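You operate a simulated robot arm through the tools that you are given. There is no shell and no other tool.

The job below is to be done with a simulated robot arm. You get a single attempt, and the scene is never put back.

## Task
Dab both make-up brushes from the block on the blotting paper: colour means wash cup, none means clean cup.
Fine: dab a brush before you stand it in its cup.

The check looks at the end state, three seconds after you hand in, the way a careful person would. Anything else that was tipped, shoved, dropped, spilled or broken makes it a failure.

## Robot
A 6-joint arm with a two-finger gripper, fixed in place. Base frame: the origin is on the floor under the middle of its stand, x ahead of it, y to its left, z up; the work surface is at about z = 0.82. Units: m, degrees, N and s.
It reaches about 1.637 m from its shoulder. Its first joint turns from -166.0 to 166.0 degrees. Payload 3.43 kg.
Tool frame: the origin (TCP) lies between the finger pads and is the grasp point; the fingertips stand 0.02 m ahead of it; z points along the fingers, y is the line along which they close. The gripper opens to 0.19 m; its body begins 0.248 m behind the TCP.
Orientation is that of the tool frame in the base frame, as [roll, pitch, yaw] about the fixed x, y, z axes, in that order (R = Rz(yaw) Ry(pitch) Rx(roll)). With the fingers straight down and closing along the base's y, the tool's x points along the base's -x, its y along +y and its z along -z.

## Interface
- The arm moves only by the tool step_arm. Its argument "motion" is text: rows parted by semicolons, each of 7 numbers parted by spaces: the finger opening in m, from 0 to 0.19, then the shift along the tool's x, y, z in m, then the turn, a rotation vector about the tool's x, y, z in degrees. In form: grip x y z wx wy wz; .... A call has 1 to 20 rows; each row shifts and turns the commanded pose from where the row before left it, along the tool's axes as they then stand. Each row takes 0.2 s and may step no farther than 0.05 m and 8.6 degrees from the row before; otherwise, or with a gripper value out of range, the whole call is refused. Where a pose cannot be reached the arm comes as near as it can. A force on the tool above 90 N (or 10 N above the force at the start of the call, whichever is more), or a blocked arm, ends the call early, and 0.2 s more pass. Each finger travels about 0.045 m/s and halts on what it meets, pressing with about 20 N; the grip force reading is that of the motor and also rises with nothing between the fingers. The clock runs only during rows and for 0.2 s after the last one: add rows that do not move to give the fingers time. It gives the time, the measured TCP pose, the force on the tool (base axes), the opening and the grip force at its end, in the units of the frame above (readings bear some noise), with the torque about the TCP (base axes, N m) and any sound that the robot's microphone picked up.
- Cameras (640 x 400 px; columns grow to the right, rows downward): "scene" is fixed at [0.3991, 0.6489, 1.5401]; the picture's right is [-0.90, -0.45, 0.00], its down [-0.29, 0.59, -0.75] and it looks along [0.33, -0.67, -0.66] (base axes); focal length 321 px, centre (320, 200). "wrist" rides on the gripper at [0.07, -0.008, -0.288] in the tool frame; the picture's right is [0.12, 0.99, 0.00], its down [-0.96, 0.12, -0.25] and it looks along [-0.25, 0.03, 0.97] (tool axes); focal length 261 px, centre (320, 200). There is no depth. A picture from a camera that has moved, and an enlarged one, comes with that camera's place and axes in the base frame and with its lens.
- capture(camera): a new picture of that camera. No time passes.
- slide_trunk(by): slides the trunk up (or, below 0, down) by that many m; the arm rides with it, the base frame stays. It gives what a move gives, with no picture.
- close_up(camera, box): a new picture of the part [left, top, right, bottom] of that camera's present view, enlarged. No time passes.
- job_done(): hands the job in; it is judged then, once.

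Places have to be worked out from the pictures, the camera data and where the tool is seen. Open the gripper and draw the arm clear of the work before you hand the job in, unless the task says otherwise.

The tools are called as name(argument=value, ...) on one line, values as JSON. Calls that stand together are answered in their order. step_arm: Moves the arm, as the interface text tells. Its arguments: {"type":"object","properties":{"motion":{"type":"string"}},"required":["motion"]} The other tools are called the same way: slide_trunk (by) moves the trunk up or down; capture (camera) takes a picture; close_up (camera, box) takes an enlarged picture of a part of a camera's view; job_done () hands the job in.

At the start:

```text
time: 0.0
position: [0.6977, 0.18, 1.2641]
tool_rot: [-180.0, 0.0, -180.0]
contact_force: [-0.6, 0.2, -0.8]
ft_torque: [0.01, 0.0, 0.0]
grip_width: 0.1901
gripper_force: 0.0
trunk travel left (down, up): [-0.15, 0.09]
```

scene: 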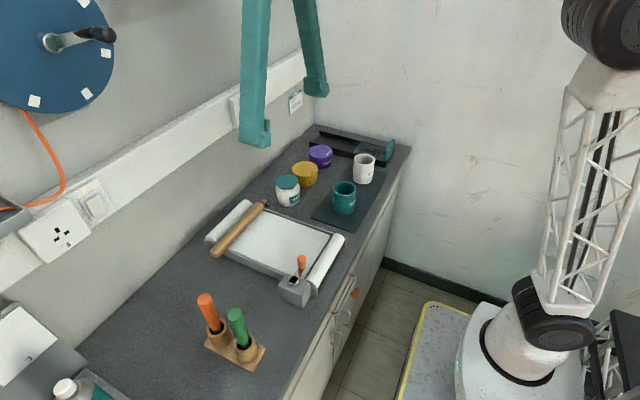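
wrist: 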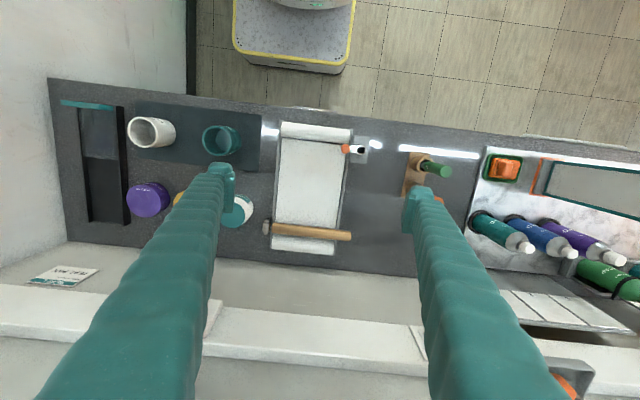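

I'll first look closely at the brush block, the blotting paper and the cups before moving anything.

close_up(camera="scene", box=[170, 270, 300, 390])

close_up(camera="scene", box=[200, 180, 360, 310])

close_up(camera="scene", box=[260, 120, 420, 225])

close_up(camera="wrist", box=[50, 80, 260, 250])

close_up(camera="wrist", box=[250, 100, 480, 260])

```text
3.33 times, centred on (235, 330) of scene
camera zoom: at [0.3991, 0.6489, 1.5401], right [-0.9, -0.45, 0.0], down [-0.29, 0.59, -0.75], along [0.33, -0.67, -0.66], focal length 1070 px, centre (603, -233)
```

zoom: 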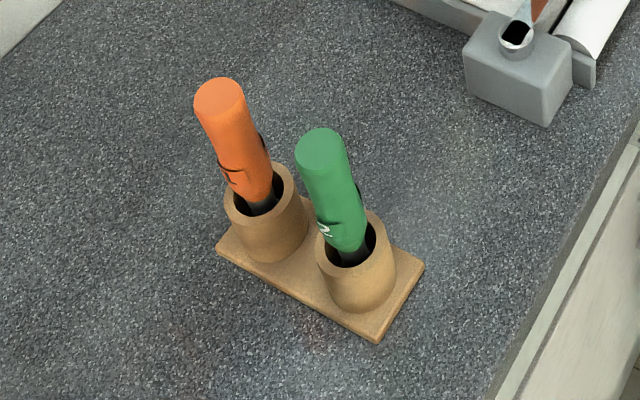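

```text
3.08 times, centred on (280, 245) of scene
camera zoom: at [0.3991, 0.6489, 1.5401], right [-0.9, -0.45, 0.0], down [-0.29, 0.59, -0.75], along [0.33, -0.67, -0.66], focal length 987 px, centre (443, 62)
```

zoom: 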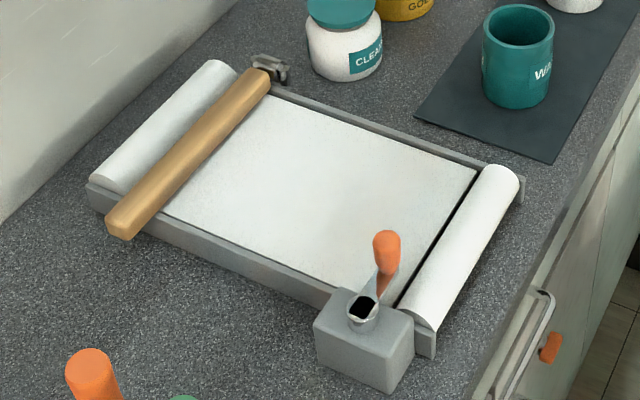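

```text
3.81 times, centred on (340, 172) of scene
camera zoom: at [0.3991, 0.6489, 1.5401], right [-0.9, -0.45, 0.0], down [-0.29, 0.59, -0.75], along [0.33, -0.67, -0.66], focal length 1222 px, centre (244, 305)
```

zoom: 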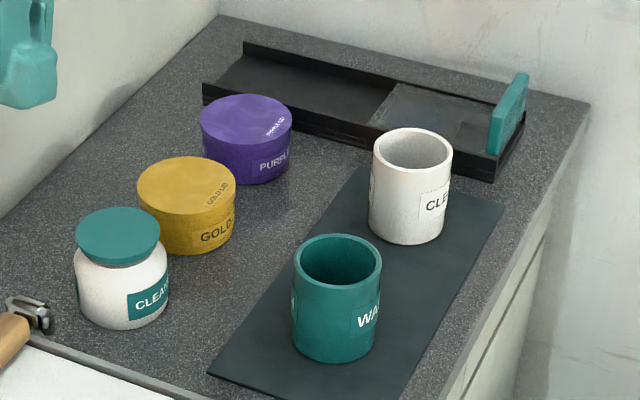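

```text
2.35 times, centred on (155, 165) of wrist
camera zoom: at [0.6264, 0.1707, 1.5518], right [-0.12, 0.99, 0.0], down [0.96, 0.12, 0.25], along [0.25, 0.03, -0.97], focal length 613 px, centre (708, 282)
```

zoom: 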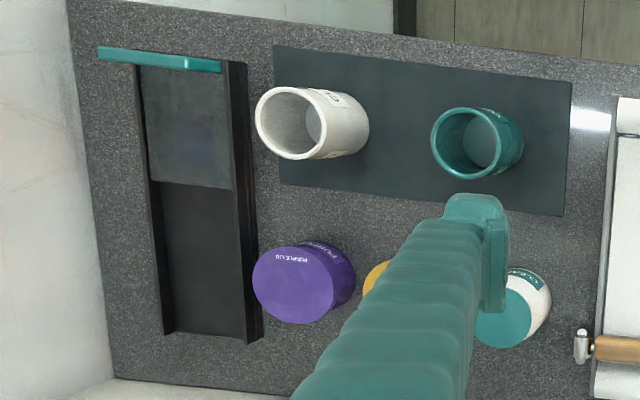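

```text
2.50 times, centred on (365, 180) of wrist
camera zoom: at [0.6264, 0.1707, 1.5518], right [-0.12, 0.99, 0.0], down [0.96, 0.12, 0.25], along [0.25, 0.03, -0.97], focal length 652 px, centre (208, 250)
```

zoom: 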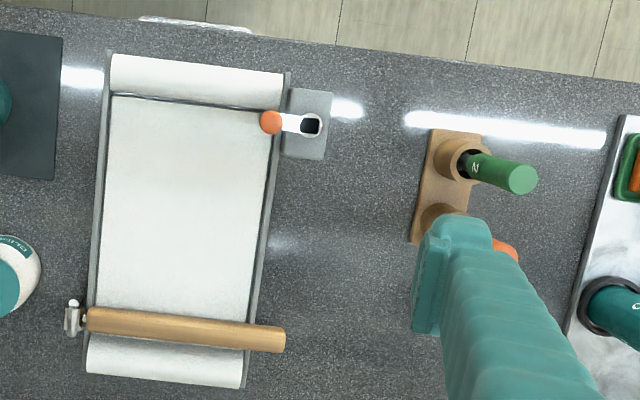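

The handle tops triangulate to about green (0.674, 0.447, 0.998) and orange (0.741, 0.448, 0.998). The teal cup is near (0.672, -0.069) and the white cup near (0.675, -0.254), both with rims at z of about 0.91. I'll move above the green brush at a safe height and take another look.

step_arm(motion="0.12 0.004 0.044 0.012 0 0 0; 0.10 0.004 0.044 0.012 0 0 0; 0.10 0.004 0.044 0.012 0 0 0; 0.10 0.004 0.044 0.012 0 0 0; 0.10 0.004 0.044 0.012 0 0 0; 0.10 0.004 0.046 0.014 0 0 0; 0.10 0 0 0 0 0 0; 0.10 0 0 0 0 0 0")

capture(camera="wrist")

capture(camera="scene")

```text
time: 1.8
position: [0.6733, 0.4484, 1.1915]
tool_rot: [-179.9, 0.0, 180.0]
contact_force: [1.3, 0.6, 0.5]
ft_torque: [0.01, -0.01, -0.04]
grip_width: 0.0998
gripper_force: 0.1
trunk travel left (down, up): [-0.15, 0.09]
```

```text
taken
camera wrist: at [0.6019, 0.4393, 1.4783], right [-0.12, 0.99, 0.0], down [0.96, 0.11, 0.25], along [0.25, 0.03, -0.97], focal length 261 px, centre (320, 200)
```

wrist: 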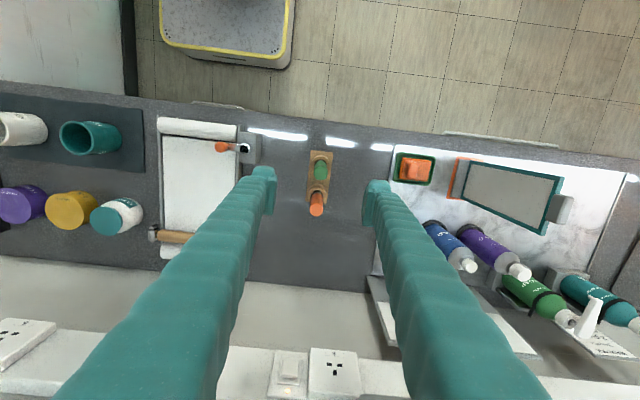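

```text
taken
```

scene: 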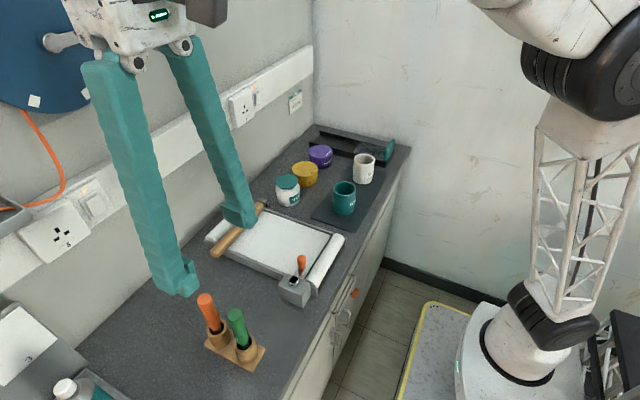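

The arm is over the block at z≈1.19. I'll enlarge the wrist view to refine the handle positions.

close_up(camera="wrist", box=[260, 120, 380, 240])

close_up(camera="wrist", box=[140, 100, 280, 260])

```text
3.33 times, centred on (320, 180) of wrist
camera zoom: at [0.6019, 0.4393, 1.4783], right [-0.12, 0.99, 0.0], down [0.96, 0.11, 0.25], along [0.25, 0.03, -0.97], focal length 869 px, centre (320, 267)
```

zoom: 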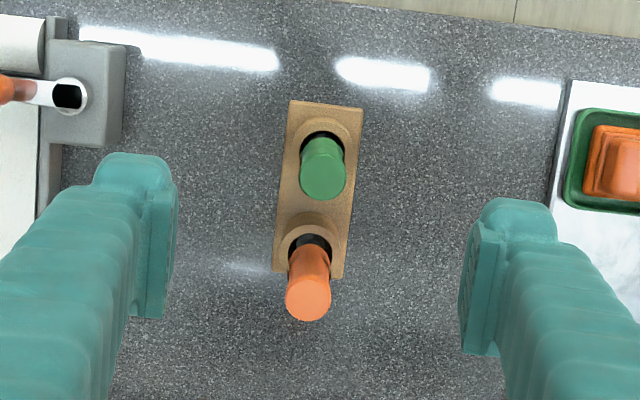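

```text
2.50 times, centred on (210, 180) of wrist
camera zoom: at [0.6019, 0.4393, 1.4783], right [-0.12, 0.99, 0.0], down [0.96, 0.11, 0.25], along [0.25, 0.03, -0.97], focal length 652 px, centre (595, 250)
```

zoom: 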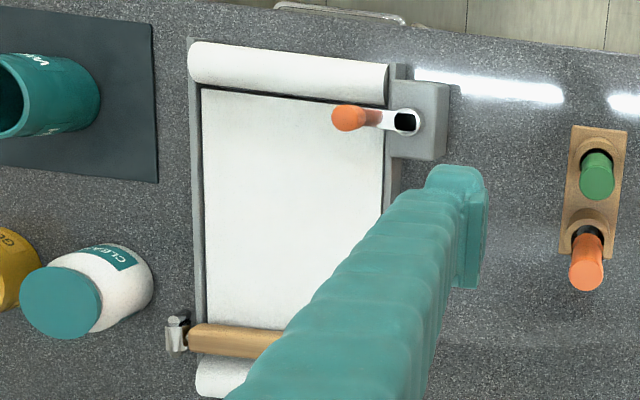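

The wrist view puts the green handle top at about (0.677, 0.449). I'll descend to z≈0.946 with the fingers on either side of the handle, but not close yet.

step_arm(motion="0.10 -0.003 0 0.04 0 0 0; 0.10 0 0 0.04 0 0 0; 0.10 0 0 0.04 0 0 0; 0.10 0 0 0.04 0 0 0; 0.10 0 0 0.04 0 0 0; 0.10 0 0 0.025 0 0 0; 0.10 0 0 0.02 0 0 0; 0.10 0 0 0 0 0 0; 0.10 0 0 0 0 0 0")

capture(camera="wrist")

close_up(camera="scene", box=[150, 220, 310, 380])

```text
time: 3.8
position: [0.6767, 0.447, 0.9424]
tool_rot: [180.0, 0.0, 180.0]
contact_force: [-0.3, 0.6, 0.5]
ft_torque: [0.03, 0.0, 0.0]
grip_width: 0.0999
gripper_force: 0.1
trunk travel left (down, up): [-0.15, 0.09]
```

```text
taken
camera wrist: at [0.6062, 0.4377, 1.2306], right [-0.12, 0.99, 0.0], down [0.96, 0.12, 0.25], along [0.25, 0.03, -0.97], focal length 261 px, centre (320, 200)
```

wrist: 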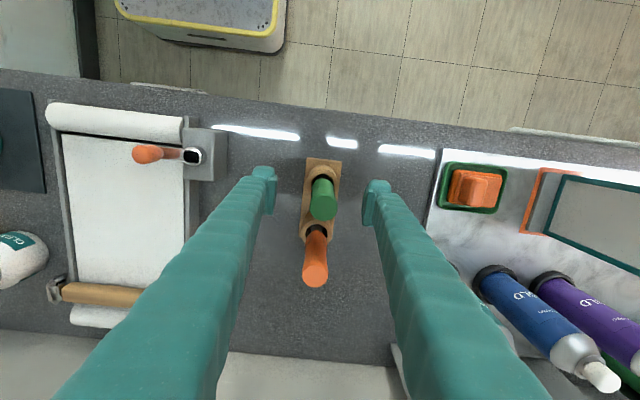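

```text
2.50 times, centred on (230, 300) of scene
camera zoom: at [0.3991, 0.6489, 1.5401], right [-0.9, -0.45, 0.0], down [-0.29, 0.59, -0.75], along [0.33, -0.67, -0.66], focal length 802 px, centre (545, -50)
```

zoom: 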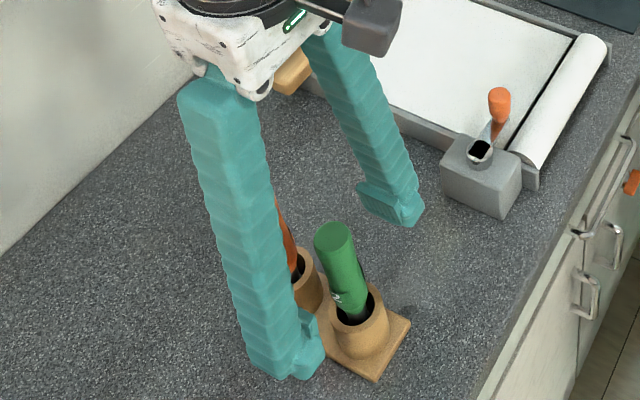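

The TCP projects to about pixel (320, 196) in the wrist view, right on the green handle axis, with an error of roughly 2–3 mm. I'll close the fingers on the green handle.

step_arm(motion="0.06 -0.001 0.001 0 0 0 0; 0.04 0 0 0 0 0 0; 0.02 0 0 0 0 0 0; 0.01 0 0 0 0 0 0; 0.01 0 0 0 0 0 0; 0.01 0 0 0 0 0 0; 0.01 0 0 0 0 0 0")

close_up(camera="scene", box=[150, 220, 310, 380])

close_up(camera="wrist", box=[260, 140, 380, 300])

```text
time: 5.4
position: [0.6784, 0.4471, 0.9446]
tool_rot: [180.0, -0.1, 179.9]
contact_force: [0.0, -1.1, -0.3]
ft_torque: [0.02, -0.01, 0.0]
grip_width: 0.0271
gripper_force: 20.7
trunk travel left (down, up): [-0.15, 0.09]
```

```text
2.50 times, centred on (230, 300) of scene
camera zoom: at [0.3991, 0.6489, 1.5401], right [-0.9, -0.45, 0.0], down [-0.29, 0.59, -0.75], along [0.33, -0.67, -0.66], focal length 802 px, centre (545, -50)
```

zoom: 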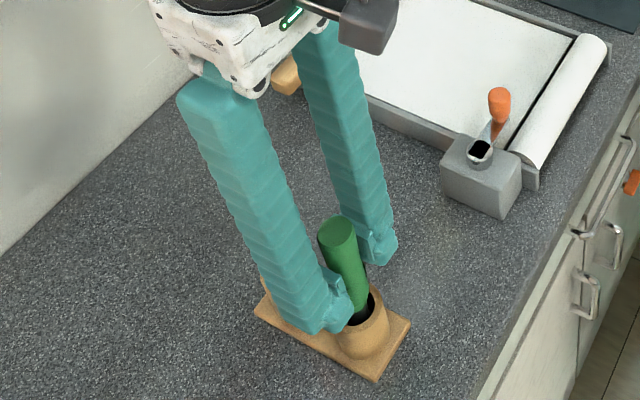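

```text
2.50 times, centred on (320, 220) of wrist
camera zoom: at [0.6079, 0.4379, 1.2316], right [-0.12, 0.99, 0.0], down [0.96, 0.12, 0.25], along [0.25, 0.03, -0.97], focal length 652 px, centre (320, 150)
```

zoom: 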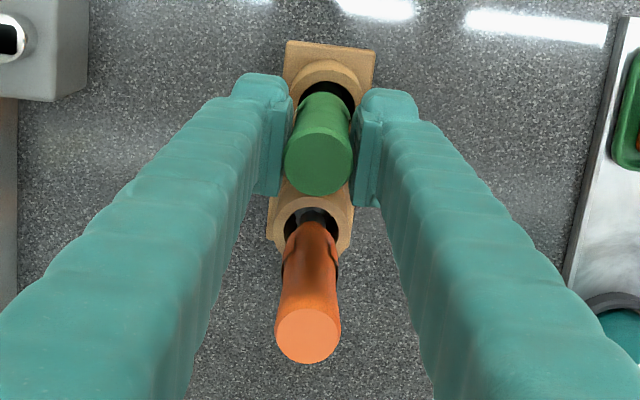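

The fingers closed to 27 mm at about 20 N, so the handle is held. I'll lift straight up and look at the brush tip.

step_arm(motion="0.01 0 0 -0.01 0 0 0; 0.01 0 0 -0.02 0 0 0; 0.01 0 0 -0.02 0 0 0; 0.01 0 0 -0.025 0 0 0; 0.01 0 0 -0.025 0 0 0; 0.01 0 0 -0.025 0 0 0; 0.01 0 0 -0.025 0 0 0; 0.01 0 0 -0.02 0 0 0; 0.01 0 0 0 0 0 0")

capture(camera="scene")

close_up(camera="scene", box=[150, 180, 310, 380])

close_up(camera="wrist", box=[260, 140, 380, 300])

```text
time: 7.4
position: [0.6767, 0.4447, 1.117]
tool_rot: [180.0, -0.1, 180.0]
contact_force: [-0.4, 0.4, -0.6]
ft_torque: [0.0, 0.02, 0.03]
grip_width: 0.0271
gripper_force: 20.2
trunk travel left (down, up): [-0.15, 0.09]
```

```text
taken
```

scene: 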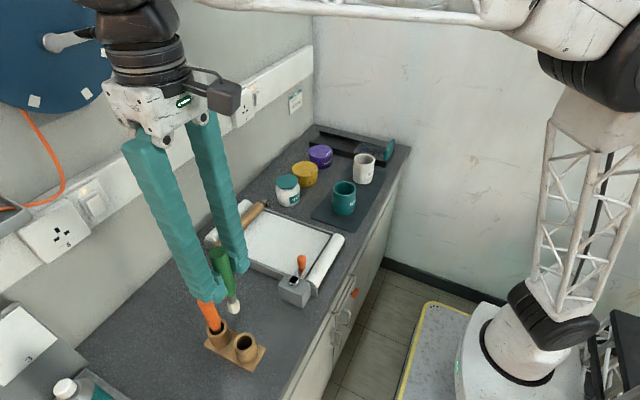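

```text
2.00 times, centred on (230, 280) of scene
camera zoom: at [0.3991, 0.6489, 1.5401], right [-0.9, -0.45, 0.0], down [-0.29, 0.59, -0.75], along [0.33, -0.67, -0.66], focal length 642 px, centre (500, 40)
```

zoom: 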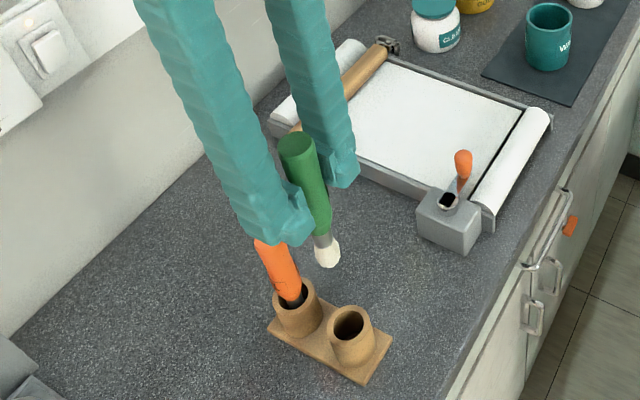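

```text
2.50 times, centred on (320, 220) of wrist
camera zoom: at [0.6064, 0.436, 1.4038], right [-0.12, 0.99, 0.0], down [0.96, 0.12, 0.25], along [0.25, 0.03, -0.97], focal length 652 px, centre (320, 150)
```

zoom: 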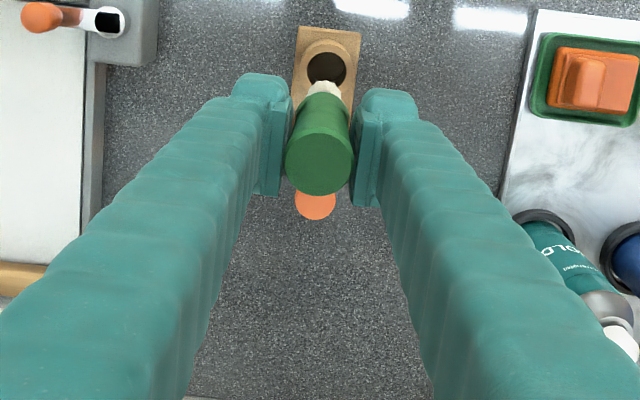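

The green brush hangs vertically with cream-coloured bristles, its tip about 0.113 m below the TCP. I'll carry it over the near-centre of the paper at this height, well above the orange-handled stick at (0.656, 0.233, 0.94).

step_arm(motion="0.01 -0.0073 -0.0325 0 0 0 0; 0.01 -0.0073 -0.0325 0 0 0 0; 0.01 -0.0073 -0.0325 0 0 0 0; 0.01 -0.0073 -0.0325 0 0 0 0; 0.01 -0.0073 -0.0325 0 0 0 0; 0.01 -0.0073 -0.0325 0 0 0 0; 0.01 -0.0073 -0.0325 0 0 0 0; 0.01 -0.0073 -0.0325 0 0 0 0; 0.01 -0.0073 -0.0325 0 0 0 0; 0.01 -0.0073 -0.0325 0 0 0 0; 0.01 0 0 0.03 0 0 0; 0.01 0 0 0.03 0 0 0; 0.01 0 0 0 0 0 0; 0.01 0 0 0 0 0 0")

capture(camera="scene")

close_up(camera="scene", box=[200, 180, 360, 310])

capture(camera="wrist")

```text
time: 10.4
position: [0.751, 0.1219, 1.0559]
tool_rot: [179.9, 0.1, -180.0]
contact_force: [-0.1, 0.7, -0.3]
ft_torque: [-0.02, -0.01, 0.01]
grip_width: 0.027
gripper_force: 19.7
trunk travel left (down, up): [-0.15, 0.09]
```

```text
taken
```

scene: 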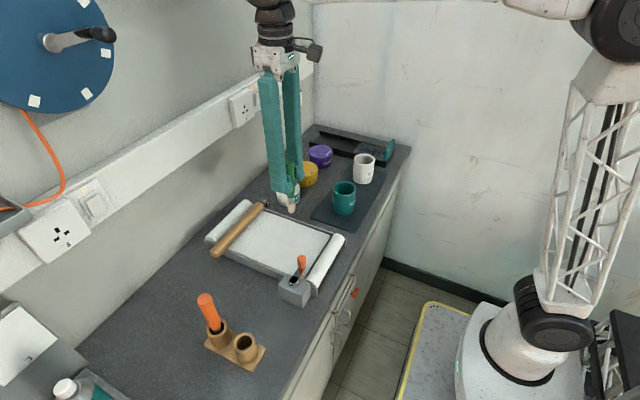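

```text
3.08 times, centred on (280, 245) of scene
camera zoom: at [0.3991, 0.6489, 1.5401], right [-0.9, -0.45, 0.0], down [-0.29, 0.59, -0.75], along [0.33, -0.67, -0.66], focal length 987 px, centre (443, 62)
```

zoom: 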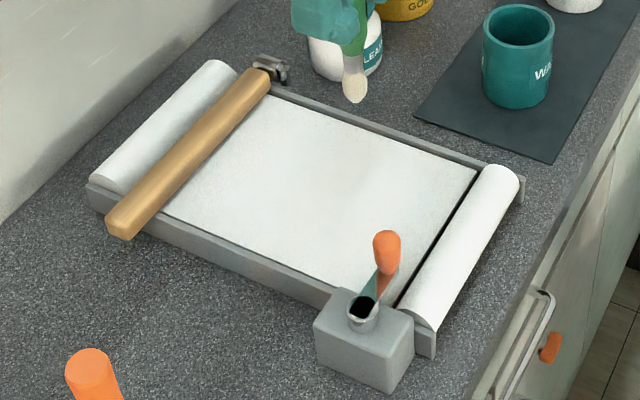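

```text
taken
camera wrist: at [0.6804, 0.113, 1.3446], right [-0.12, 0.99, 0.0], down [0.96, 0.12, 0.25], along [0.25, 0.03, -0.97], focal length 261 px, centre (320, 200)
```

wrist: 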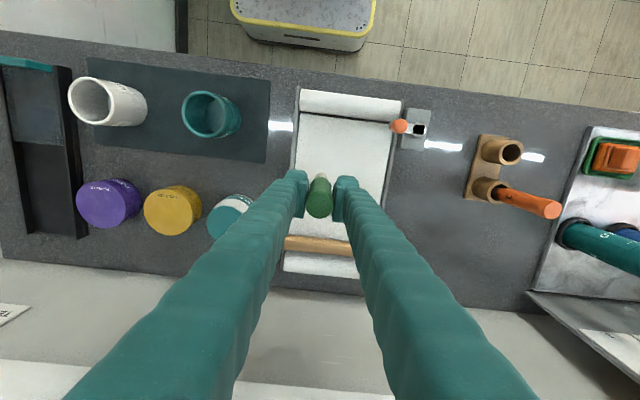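

The tip reads z≈0.942 with the TCP at 1.056, which confirms the 0.114 m offset, and I put the paper at z≈0.84–0.85. I'll go down until the tip is about 2 cm above it and check.

step_arm(motion="0.01 0 0 0.03 0 0 0; 0.01 0 0 0.025 0 0 0; 0.01 0 0 0.012 0 0 0; 0.01 0 0 0 0 0 0")

close_up(camera="scene", box=[240, 180, 340, 260])

```text
time: 11.4
position: [0.7492, 0.1222, 0.9915]
tool_rot: [-180.0, 0.1, 180.0]
contact_force: [0.4, 0.1, -0.1]
ft_torque: [0.02, -0.02, 0.03]
grip_width: 0.0268
gripper_force: 19.7
trunk travel left (down, up): [-0.15, 0.09]
```

```text
5.00 times, centred on (290, 220) of scene
camera zoom: at [0.3991, 0.6489, 1.5401], right [-0.9, -0.45, 0.0], down [-0.29, 0.59, -0.75], along [0.33, -0.67, -0.66], focal length 1604 px, centre (470, 100)
```

zoom: 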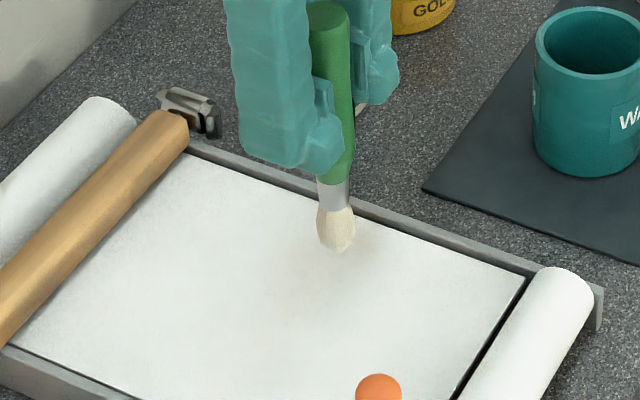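

The tip is at z≈0.878, hovering over the paper with no contact yet. I'll go down in small steps and watch the force.

step_arm(motion="0.01 0 0 0.01 0 0 0; 0.01 0 0 0.008 0 0 0; 0.01 0 0 0.004 0 0 0; 0.01 0 0 0 0 0 0")

close_up(camera="scene", box=[240, 180, 340, 260])

```text
time: 12.4
position: [0.7506, 0.1216, 0.9653]
tool_rot: [179.9, 0.0, -180.0]
contact_force: [0.0, -0.2, 0.0]
ft_torque: [0.0, 0.0, 0.02]
grip_width: 0.0268
gripper_force: 20.5
trunk travel left (down, up): [-0.15, 0.09]
```

```text
5.00 times, centred on (290, 220) of scene
camera zoom: at [0.3991, 0.6489, 1.5401], right [-0.9, -0.45, 0.0], down [-0.29, 0.59, -0.75], along [0.33, -0.67, -0.66], focal length 1604 px, centre (470, 100)
```

zoom: 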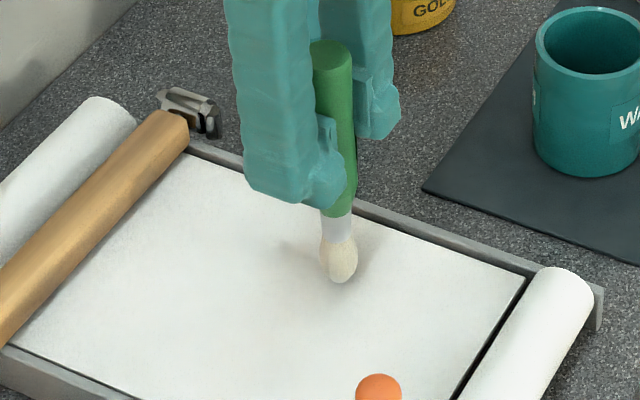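

Still no force, with the TCP at 0.965 and the tip at about 0.851. The contact shadow is closing in, so I'll continue with 2–3 mm steps.

step_arm(motion="0.01 0 0 0.003 0 0 0; 0.01 0 0 0.003 0 0 0; 0.01 0 0 0 0 0 0")

close_up(camera="scene", box=[265, 205, 325, 255])

```text
time: 13.2
position: [0.749, 0.1225, 0.9611]
tool_rot: [180.0, 0.0, -180.0]
contact_force: [1.5, 0.7, 16.5]
ft_torque: [0.05, -0.05, 0.01]
grip_width: 0.027
gripper_force: 19.8
trunk travel left (down, up): [-0.15, 0.09]
```

```text
8.00 times, centred on (295, 230) of scene
camera zoom: at [0.3991, 0.6489, 1.5401], right [-0.9, -0.45, 0.0], down [-0.29, 0.59, -0.75], along [0.33, -0.67, -0.66], focal length 2567 px, centre (520, -40)
```

zoom: 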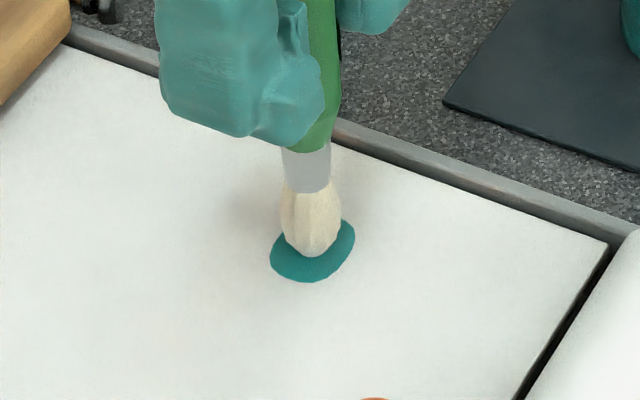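

Contact at 16.5 N left a clear teal blot, so the green brush carries colour and goes in the WASH cup. I'll lift straight off and check the mark and how the brush sits in the grip.

step_arm(motion="0.01 0 0 -0.005 0 0 0; 0.01 0 0 -0.01 0 0 0; 0.01 0 0 -0.03 0 0 0; 0.01 0 0 -0.035 0 0 0; 0.01 0 0 -0.035 0 0 0; 0.01 0 0 -0.03 0 0 0; 0.01 0 0 -0.01 0 0 0; 0.01 0 0 0 0 0 0")

capture(camera="scene")

close_up(camera="scene", box=[240, 150, 340, 260])

capture(camera="wrist")

```text
time: 15.0
position: [0.7506, 0.1218, 1.1191]
tool_rot: [-179.9, 0.0, 180.0]
contact_force: [0.8, -0.4, -0.7]
ft_torque: [0.0, 0.02, -0.01]
grip_width: 0.0268
gripper_force: 20.1
trunk travel left (down, up): [-0.15, 0.09]
```

```text
taken
```

scene: 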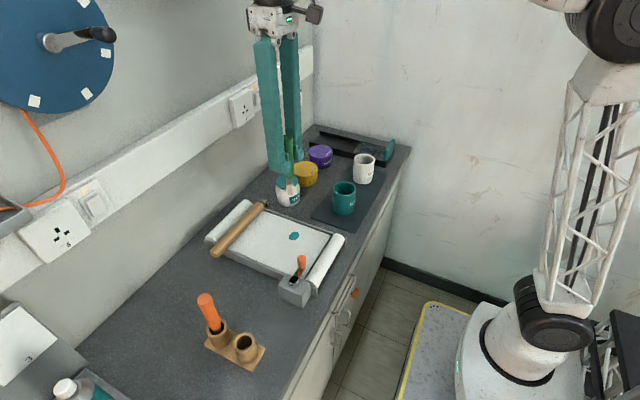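

```text
3.64 times, centred on (290, 205) of scene
camera zoom: at [0.3991, 0.6489, 1.5401], right [-0.9, -0.45, 0.0], down [-0.29, 0.59, -0.75], along [0.33, -0.67, -0.66], focal length 1167 px, centre (429, 182)
```

zoom: 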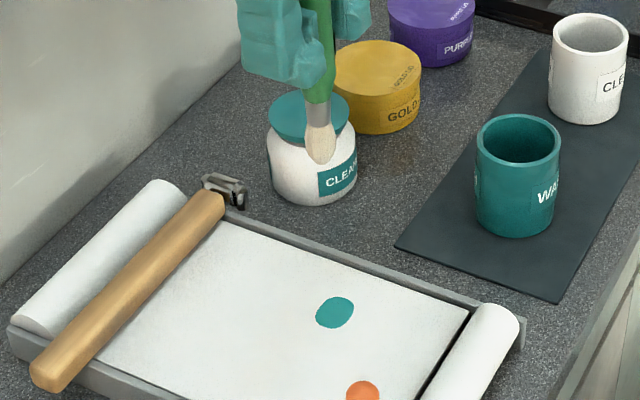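

```text
taken
camera wrist: at [0.6795, 0.1132, 1.406], right [-0.12, 0.99, 0.0], down [0.96, 0.12, 0.25], along [0.25, 0.03, -0.97], focal length 261 px, centre (320, 200)
```

wrist: 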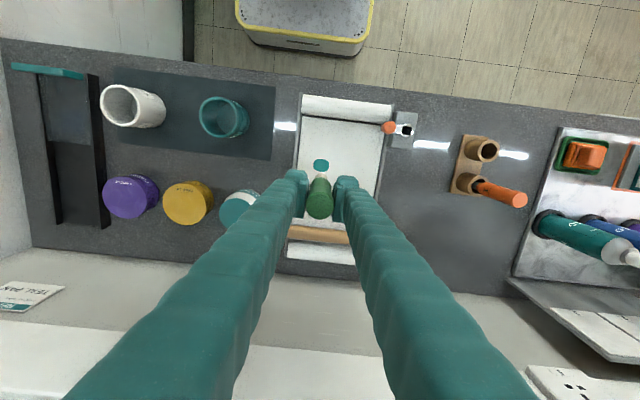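

The teal mark is clear, and both views show the tip about 5 mm toward -x of the TCP. Next I carry the green brush above the teal WASH cup, keeping the tip near z≈1.0 (the rim is at about 0.915).

step_arm(motion="0.01 0.0092 -0.0238 0 0 0 0; 0.01 0.0092 -0.0238 0 0 0 0; 0.01 0.0092 -0.0238 0 0 0 0; 0.01 0.0092 -0.0238 0 0 0 0; 0.01 0.0092 -0.0238 0 0 0 0; 0.01 0.0092 -0.0238 0 0 0 0; 0.01 0.0092 -0.0238 0 0 0 0; 0.01 0.0092 -0.0238 0 0 0 0; 0.01 0 0 0 0 0 0; 0.01 0 0 0 0 0 0")

close_up(camera="scene", box=[270, 120, 400, 225])

capture(camera="wrist")

close_up(camera="wrist", box=[250, 80, 390, 240])

```text
time: 17.2
position: [0.6758, -0.0681, 1.1161]
tool_rot: [-179.9, 0.0, 180.0]
contact_force: [-0.2, 0.1, -0.5]
ft_torque: [0.01, -0.02, 0.02]
grip_width: 0.027
gripper_force: 20.0
trunk travel left (down, up): [-0.15, 0.09]
```

```text
3.81 times, centred on (335, 172) of scene
camera zoom: at [0.3991, 0.6489, 1.5401], right [-0.9, -0.45, 0.0], down [-0.29, 0.59, -0.75], along [0.33, -0.67, -0.66], focal length 1222 px, centre (263, 305)
```

zoom: 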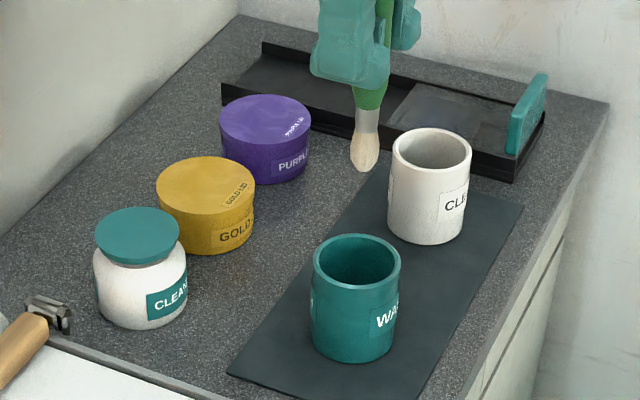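

```text
taken
camera wrist: at [0.6046, -0.0764, 1.4031], right [-0.12, 0.99, 0.0], down [0.96, 0.12, 0.25], along [0.25, 0.03, -0.97], focal length 261 px, centre (320, 200)
```

wrist: 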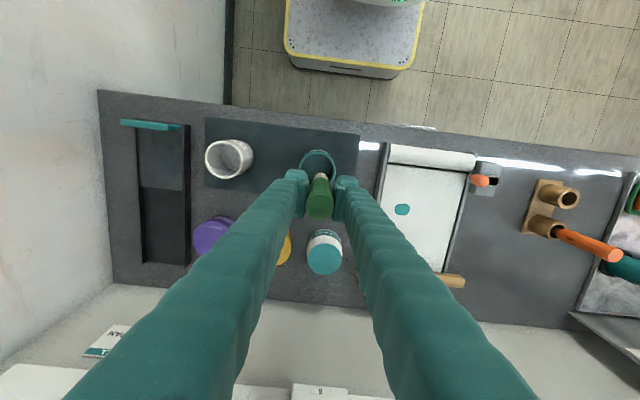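

```text
2.50 times, centred on (320, 160) of wrist
camera zoom: at [0.6046, -0.0764, 1.4031], right [-0.12, 0.99, 0.0], down [0.96, 0.12, 0.25], along [0.25, 0.03, -0.97], focal length 652 px, centre (320, 300)
```

zoom: 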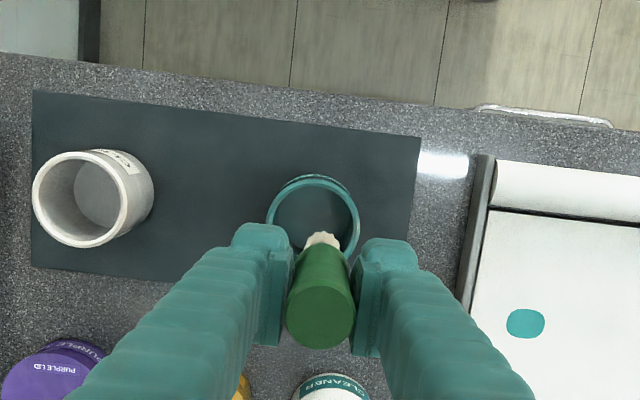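

The wrist view puts the cup centre at about (0.671, -0.073) and the brush tip at (0.669, -0.068). I'll shift 5 mm toward -y, lower the tip to about 2 cm above the rim and re-check the centring.

step_arm(motion="0.01 -0.001 -0.005 0.02 0 0 0; 0.01 0 0 0.025 0 0 0; 0.01 0 0 0.02 0 0 0; 0.01 0 0 0 0 0 0; 0.01 0 0 0 0 0 0")

close_up(camera="scene", box=[290, 130, 390, 225])

close_up(camera="wrist", box=[260, 100, 380, 220])

```text
time: 18.4
position: [0.6775, -0.071, 1.0491]
tool_rot: [179.9, 0.0, 180.0]
contact_force: [0.3, 0.0, 0.7]
ft_torque: [-0.04, 0.0, -0.02]
grip_width: 0.0271
gripper_force: 20.3
trunk travel left (down, up): [-0.15, 0.09]
```

```text
4.21 times, centred on (340, 178) of scene
camera zoom: at [0.3991, 0.6489, 1.5401], right [-0.9, -0.45, 0.0], down [-0.29, 0.59, -0.75], along [0.33, -0.67, -0.66], focal length 1351 px, centre (236, 295)
```

zoom: 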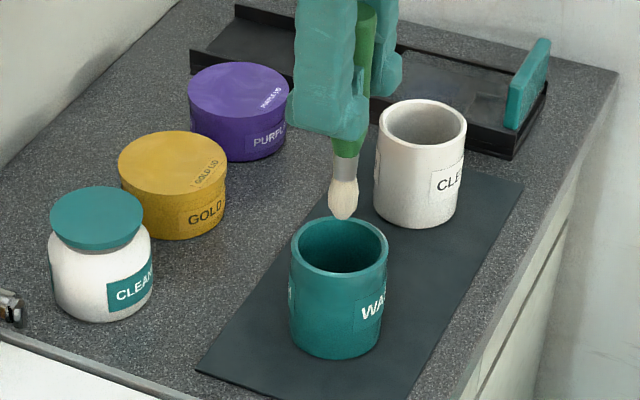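

```text
3.33 times, centred on (320, 160) of wrist
camera zoom: at [0.6064, -0.0805, 1.3373], right [-0.12, 0.99, 0.0], down [0.96, 0.12, 0.25], along [0.25, 0.03, -0.97], focal length 869 px, centre (320, 333)
```

zoom: 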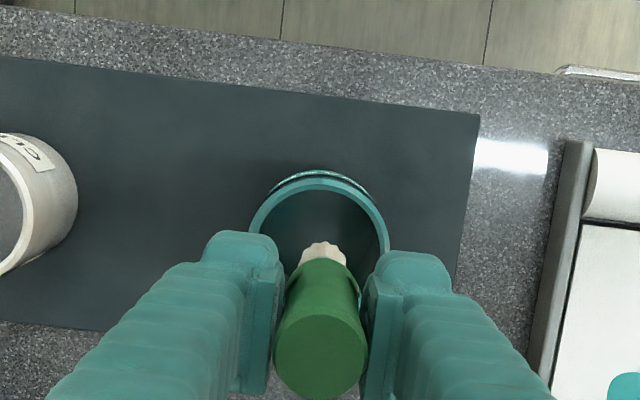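

Both views show the tip within about 3–5 mm of the cup centre, and the inner radius is about 31 mm. I'll lower it into the cup to TCP z≈0.952, which leaves the tip about 1 cm off the floor and the fingers about 15 mm above the rim.

step_arm(motion="0.01 0 0 0.02 0 0 0; 0.01 0 0 0.02 0 0 0; 0.01 0 0 0.02 0 0 0; 0.01 0 0 0.02 0 0 0; 0.01 0 0 0.012 0 0 0; 0.01 0 0 0.004 0 0 0; 0.01 0 0 0 0 0 0")

close_up(camera="scene", box=[290, 130, 390, 225])

close_up(camera="wrist", box=[260, 100, 380, 220])

```text
time: 20.0
position: [0.6763, -0.0752, 0.9552]
tool_rot: [-180.0, 0.0, 179.9]
contact_force: [-0.3, 0.1, 0.7]
ft_torque: [0.01, -0.01, 0.04]
grip_width: 0.0266
gripper_force: 19.7
trunk travel left (down, up): [-0.15, 0.09]
```

```text
4.21 times, centred on (340, 178) of scene
camera zoom: at [0.3991, 0.6489, 1.5401], right [-0.9, -0.45, 0.0], down [-0.29, 0.59, -0.75], along [0.33, -0.67, -0.66], focal length 1351 px, centre (236, 295)
```

zoom: 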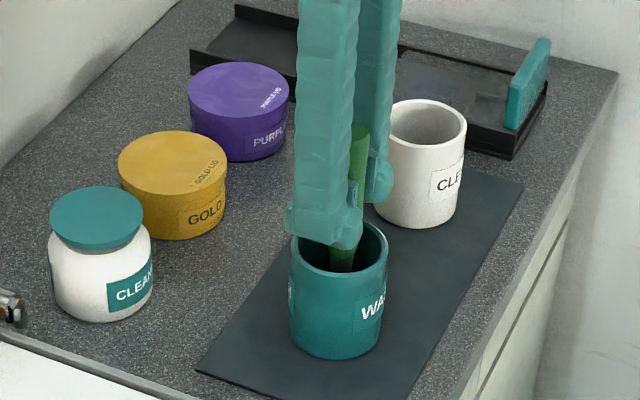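

```text
3.33 times, centred on (320, 160) of wrist
camera zoom: at [0.6061, -0.0843, 1.2431], right [-0.12, 0.99, 0.0], down [0.96, 0.11, 0.25], along [0.25, 0.03, -0.97], focal length 869 px, centre (320, 333)
```

zoom: 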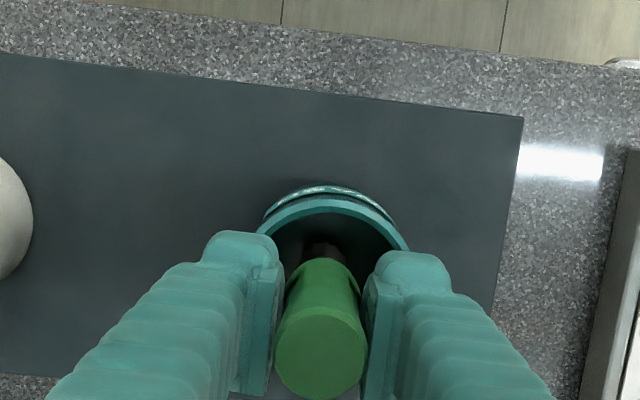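

No force is showing and the brush is inside the cup with the fingers clear of the rim. I'll ease it down 6 mm more, nudged 3 mm to centre it, to shorten the drop.

step_arm(motion="0.01 0 0.003 0.003 0 0 0; 0.01 0 0 0.003 0 0 0; 0.01 0 0 0 0 0 0")

close_up(camera="scene", box=[310, 150, 380, 220])

```text
time: 20.8
position: [0.6764, -0.0711, 0.949]
tool_rot: [-180.0, 0.0, -180.0]
contact_force: [0.0, 0.2, -0.4]
ft_torque: [-0.01, 0.0, -0.04]
grip_width: 0.027
gripper_force: 19.9
trunk travel left (down, up): [-0.15, 0.09]
```

```text
5.71 times, centred on (345, 185) of scene
camera zoom: at [0.3991, 0.6489, 1.5401], right [-0.9, -0.45, 0.0], down [-0.29, 0.59, -0.75], along [0.33, -0.67, -0.66], focal length 1834 px, centre (177, 286)
```

zoom: 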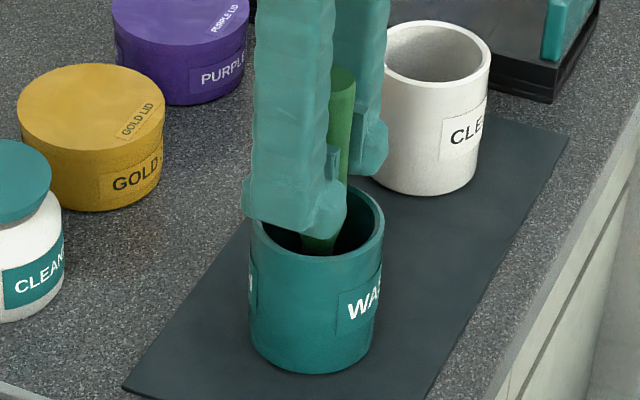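

There's still no contact, and the tip is within a few millimetres of the floor. I'll open the fingers gradually to 7 cm to release the green brush.

step_arm(motion="0.035 0 0 0 0 0 0; 0.05 0 0 0 0 0 0; 0.07 0 0 0 0 0 0; 0.07 0 0 0 0 0 0; 0.07 0 0 0 0 0 0; 0.07 0 0 0 0 0 0")

close_up(camera="scene", box=[310, 150, 380, 220])

close_up(camera="wrist", box=[240, 100, 400, 260])

```text
time: 22.2
position: [0.6767, -0.071, 0.9486]
tool_rot: [179.9, 0.0, -179.9]
contact_force: [-0.4, -0.2, -0.9]
ft_torque: [0.01, 0.02, 0.01]
grip_width: 0.0698
gripper_force: 0.0
trunk travel left (down, up): [-0.15, 0.09]
```

```text
5.71 times, centred on (345, 185) of scene
camera zoom: at [0.3991, 0.6489, 1.5401], right [-0.9, -0.45, 0.0], down [-0.29, 0.59, -0.75], along [0.33, -0.67, -0.66], focal length 1834 px, centre (177, 286)
```

zoom: 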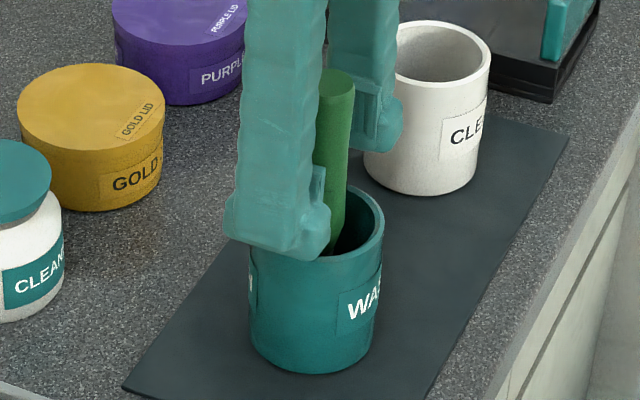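

```text
2.50 times, centred on (320, 180) of wrist
camera zoom: at [0.6058, -0.0804, 1.2367], right [-0.12, 0.99, 0.0], down [0.96, 0.12, 0.25], along [0.25, 0.03, -0.97], focal length 652 px, centre (320, 250)
```

zoom: 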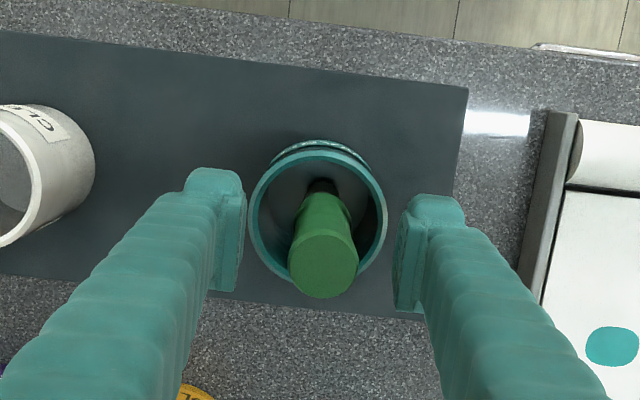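

The green brush now stands in the WASH cup, leaning slightly, and both fingers are well clear of it. I'll rise straight up and then travel back to the block for the orange brush.

step_arm(motion="0.08 0 0 -0.02 0 0 0; 0.09 0 0 -0.03 0 0 0; 0.10 0 0 -0.04 0 0 0; 0.10 0 0 -0.04 0 0 0; 0.10 0 0 -0.04 0 0 0; 0.10 0 0 -0.03 0 0 0; 0.10 0 0 -0.03 0 0 0; 0.10 0 0 0 0 0 0")

capture(camera="scene")

close_up(camera="scene", box=[270, 130, 400, 225])

```text
time: 24.0
position: [0.6787, -0.0721, 1.1809]
tool_rot: [180.0, 0.0, -179.9]
contact_force: [-0.3, 0.6, 0.0]
ft_torque: [0.01, -0.04, -0.04]
grip_width: 0.0998
gripper_force: 0.0
trunk travel left (down, up): [-0.15, 0.09]
```

```text
taken
```

scene: 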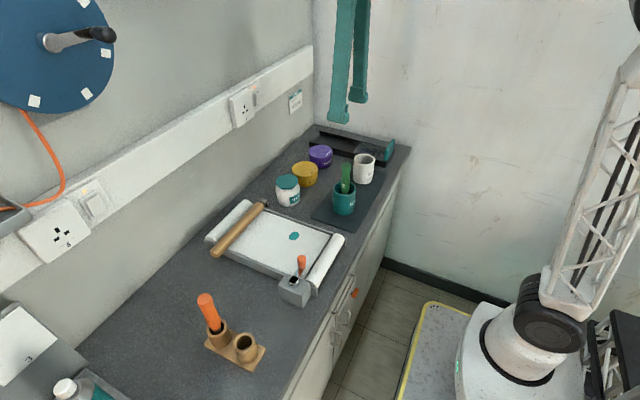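

```text
4.21 times, centred on (335, 178) of scene
camera zoom: at [0.3991, 0.6489, 1.5401], right [-0.9, -0.45, 0.0], down [-0.29, 0.59, -0.75], along [0.33, -0.67, -0.66], focal length 1351 px, centre (257, 295)
```

zoom: 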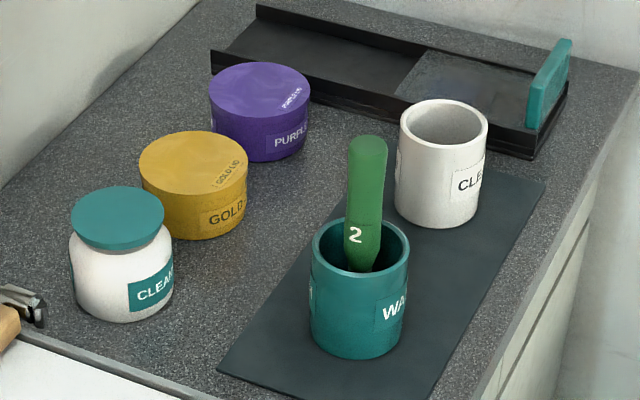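

Green brush "2" stands in the WASH cup and nothing else has moved. I'll travel at height to above the orange brush near (0.742, 0.449).

step_arm(motion="0.10 -0.0049 0.04 0 0 0 0; 0.10 -0.0049 0.04 0 0 0 0; 0.10 -0.0049 0.04 0 0 0 0; 0.10 -0.0049 0.04 0 0 0 0; 0.10 -0.0049 0.04 0 0 0 0; 0.10 -0.0049 0.04 0 0 0 0; 0.10 -0.0049 0.04 0 0 0 0; 0.10 -0.0049 0.04 0 0 0 0; 0.10 -0.0049 0.04 0 0 0 0; 0.10 -0.0049 0.04 0 0 0 0; 0.10 -0.0049 0.04 0 0 0 0; 0.10 -0.0049 0.04 0 0 0 0; 0.10 -0.0049 0.04 0 0 0 0; 0.10 0 0 0 0 0 0; 0.10 0 0 0 0 0 0")

capture(camera="wrist")

close_up(camera="wrist", box=[260, 110, 380, 230])

capture(camera="scene")

```text
time: 27.2
position: [0.7422, 0.4537, 1.1781]
tool_rot: [-179.9, -0.1, -180.0]
contact_force: [-0.5, 0.5, 0.3]
ft_torque: [0.0, 0.0, -0.02]
grip_width: 0.1001
gripper_force: 0.2
trunk travel left (down, up): [-0.15, 0.09]
```

```text
taken
camera wrist: at [0.6713, 0.4444, 1.4658], right [-0.12, 0.99, 0.0], down [0.96, 0.12, 0.25], along [0.25, 0.03, -0.97], focal length 261 px, centre (320, 200)
```

wrist: 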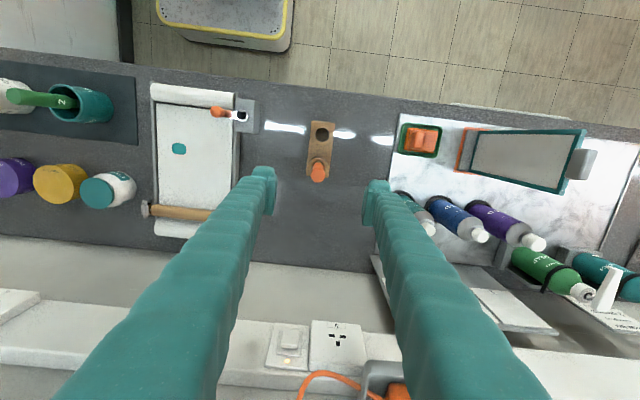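

```text
3.33 times, centred on (320, 170) of wrist
camera zoom: at [0.6713, 0.4444, 1.4658], right [-0.12, 0.99, 0.0], down [0.96, 0.12, 0.25], along [0.25, 0.03, -0.97], focal length 869 px, centre (320, 300)
```

zoom: 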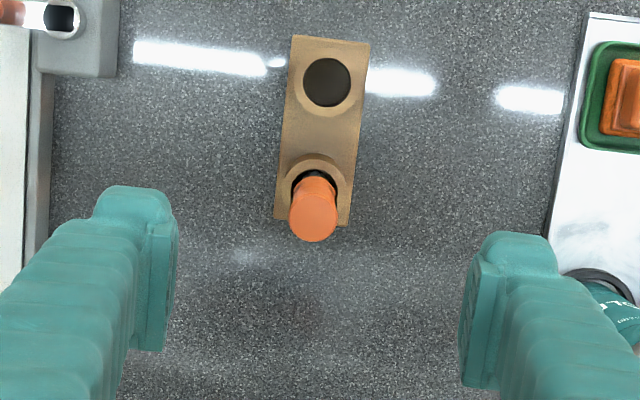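

```text
taken
```

scene: 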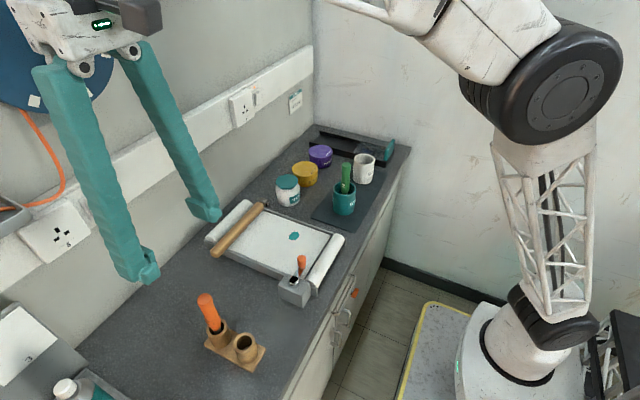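

The orange handle top reads about (0.744, 0.450), and after the bias I saw with the green brush the TCP at (0.742, 0.450) is already aligned. I'll descend to z≈0.95 around the handle.

step_arm(motion="0.10 0 0 0.04 0 0 0; 0.10 0 0 0.04 0 0 0; 0.10 0 0 0.04 0 0 0; 0.10 0 0 0.04 0 0 0; 0.10 0 0 0.03 0 0 0; 0.10 0 0 0.02 0 0 0; 0.10 0 0 0.018 0 0 0; 0.10 0 0 0 0 0 0; 0.10 0 0 0 0 0 0")

close_up(camera="wrist", box=[260, 140, 380, 260])

close_up(camera="scene", box=[150, 220, 310, 380])

```text
time: 29.2
position: [0.7416, 0.451, 0.9481]
tool_rot: [-180.0, 0.0, -180.0]
contact_force: [-0.6, 0.8, -0.5]
ft_torque: [-0.01, -0.02, 0.0]
grip_width: 0.0997
gripper_force: 0.1
trunk travel left (down, up): [-0.15, 0.09]
```

```text
3.33 times, centred on (320, 200) of wrist
camera zoom: at [0.6713, 0.4427, 1.2362], right [-0.12, 0.99, 0.0], down [0.96, 0.12, 0.25], along [0.25, 0.03, -0.97], focal length 869 px, centre (320, 200)
```

zoom: 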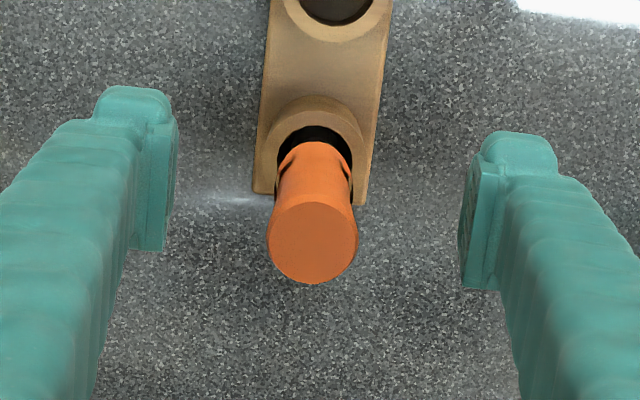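

```text
2.50 times, centred on (230, 300) of scene
camera zoom: at [0.3991, 0.6489, 1.5401], right [-0.9, -0.45, 0.0], down [-0.29, 0.59, -0.75], along [0.33, -0.67, -0.66], focal length 802 px, centre (545, -50)
```

zoom: 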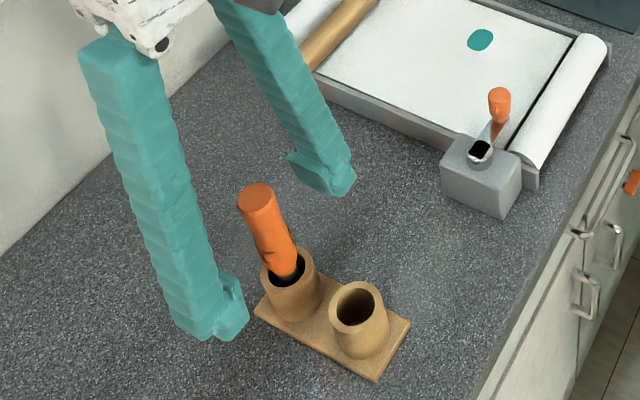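

The orange handle sits centred between the fingers, within about 2–3 mm. Closing on it now.

step_arm(motion="0.06 -0.002 -0.001 0 0 0 0; 0.04 0 0 0 0 0 0; 0.02 0 0 0 0 0 0; 0.01 0 0 0 0 0 0; 0.01 0 0 0 0 0 0; 0.01 0 0 0 0 0 0; 0.01 0 0 0 0 0 0")

close_up(camera="wrist", box=[260, 140, 380, 260])

```text
time: 30.8
position: [0.7441, 0.4505, 0.9491]
tool_rot: [180.0, 0.0, 180.0]
contact_force: [-0.5, 0.1, -0.1]
ft_torque: [-0.03, -0.01, 0.01]
grip_width: 0.0269
gripper_force: 20.4
trunk travel left (down, up): [-0.15, 0.09]
```

```text
3.33 times, centred on (320, 200) of wrist
camera zoom: at [0.6725, 0.4409, 1.2366], right [-0.12, 0.99, 0.0], down [0.96, 0.12, 0.25], along [0.25, 0.03, -0.97], focal length 869 px, centre (320, 200)
```

zoom: 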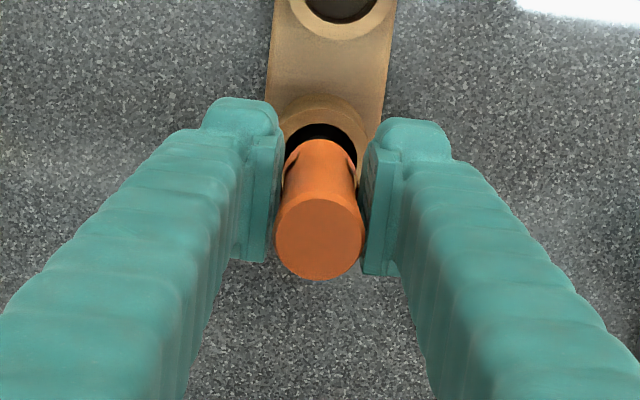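

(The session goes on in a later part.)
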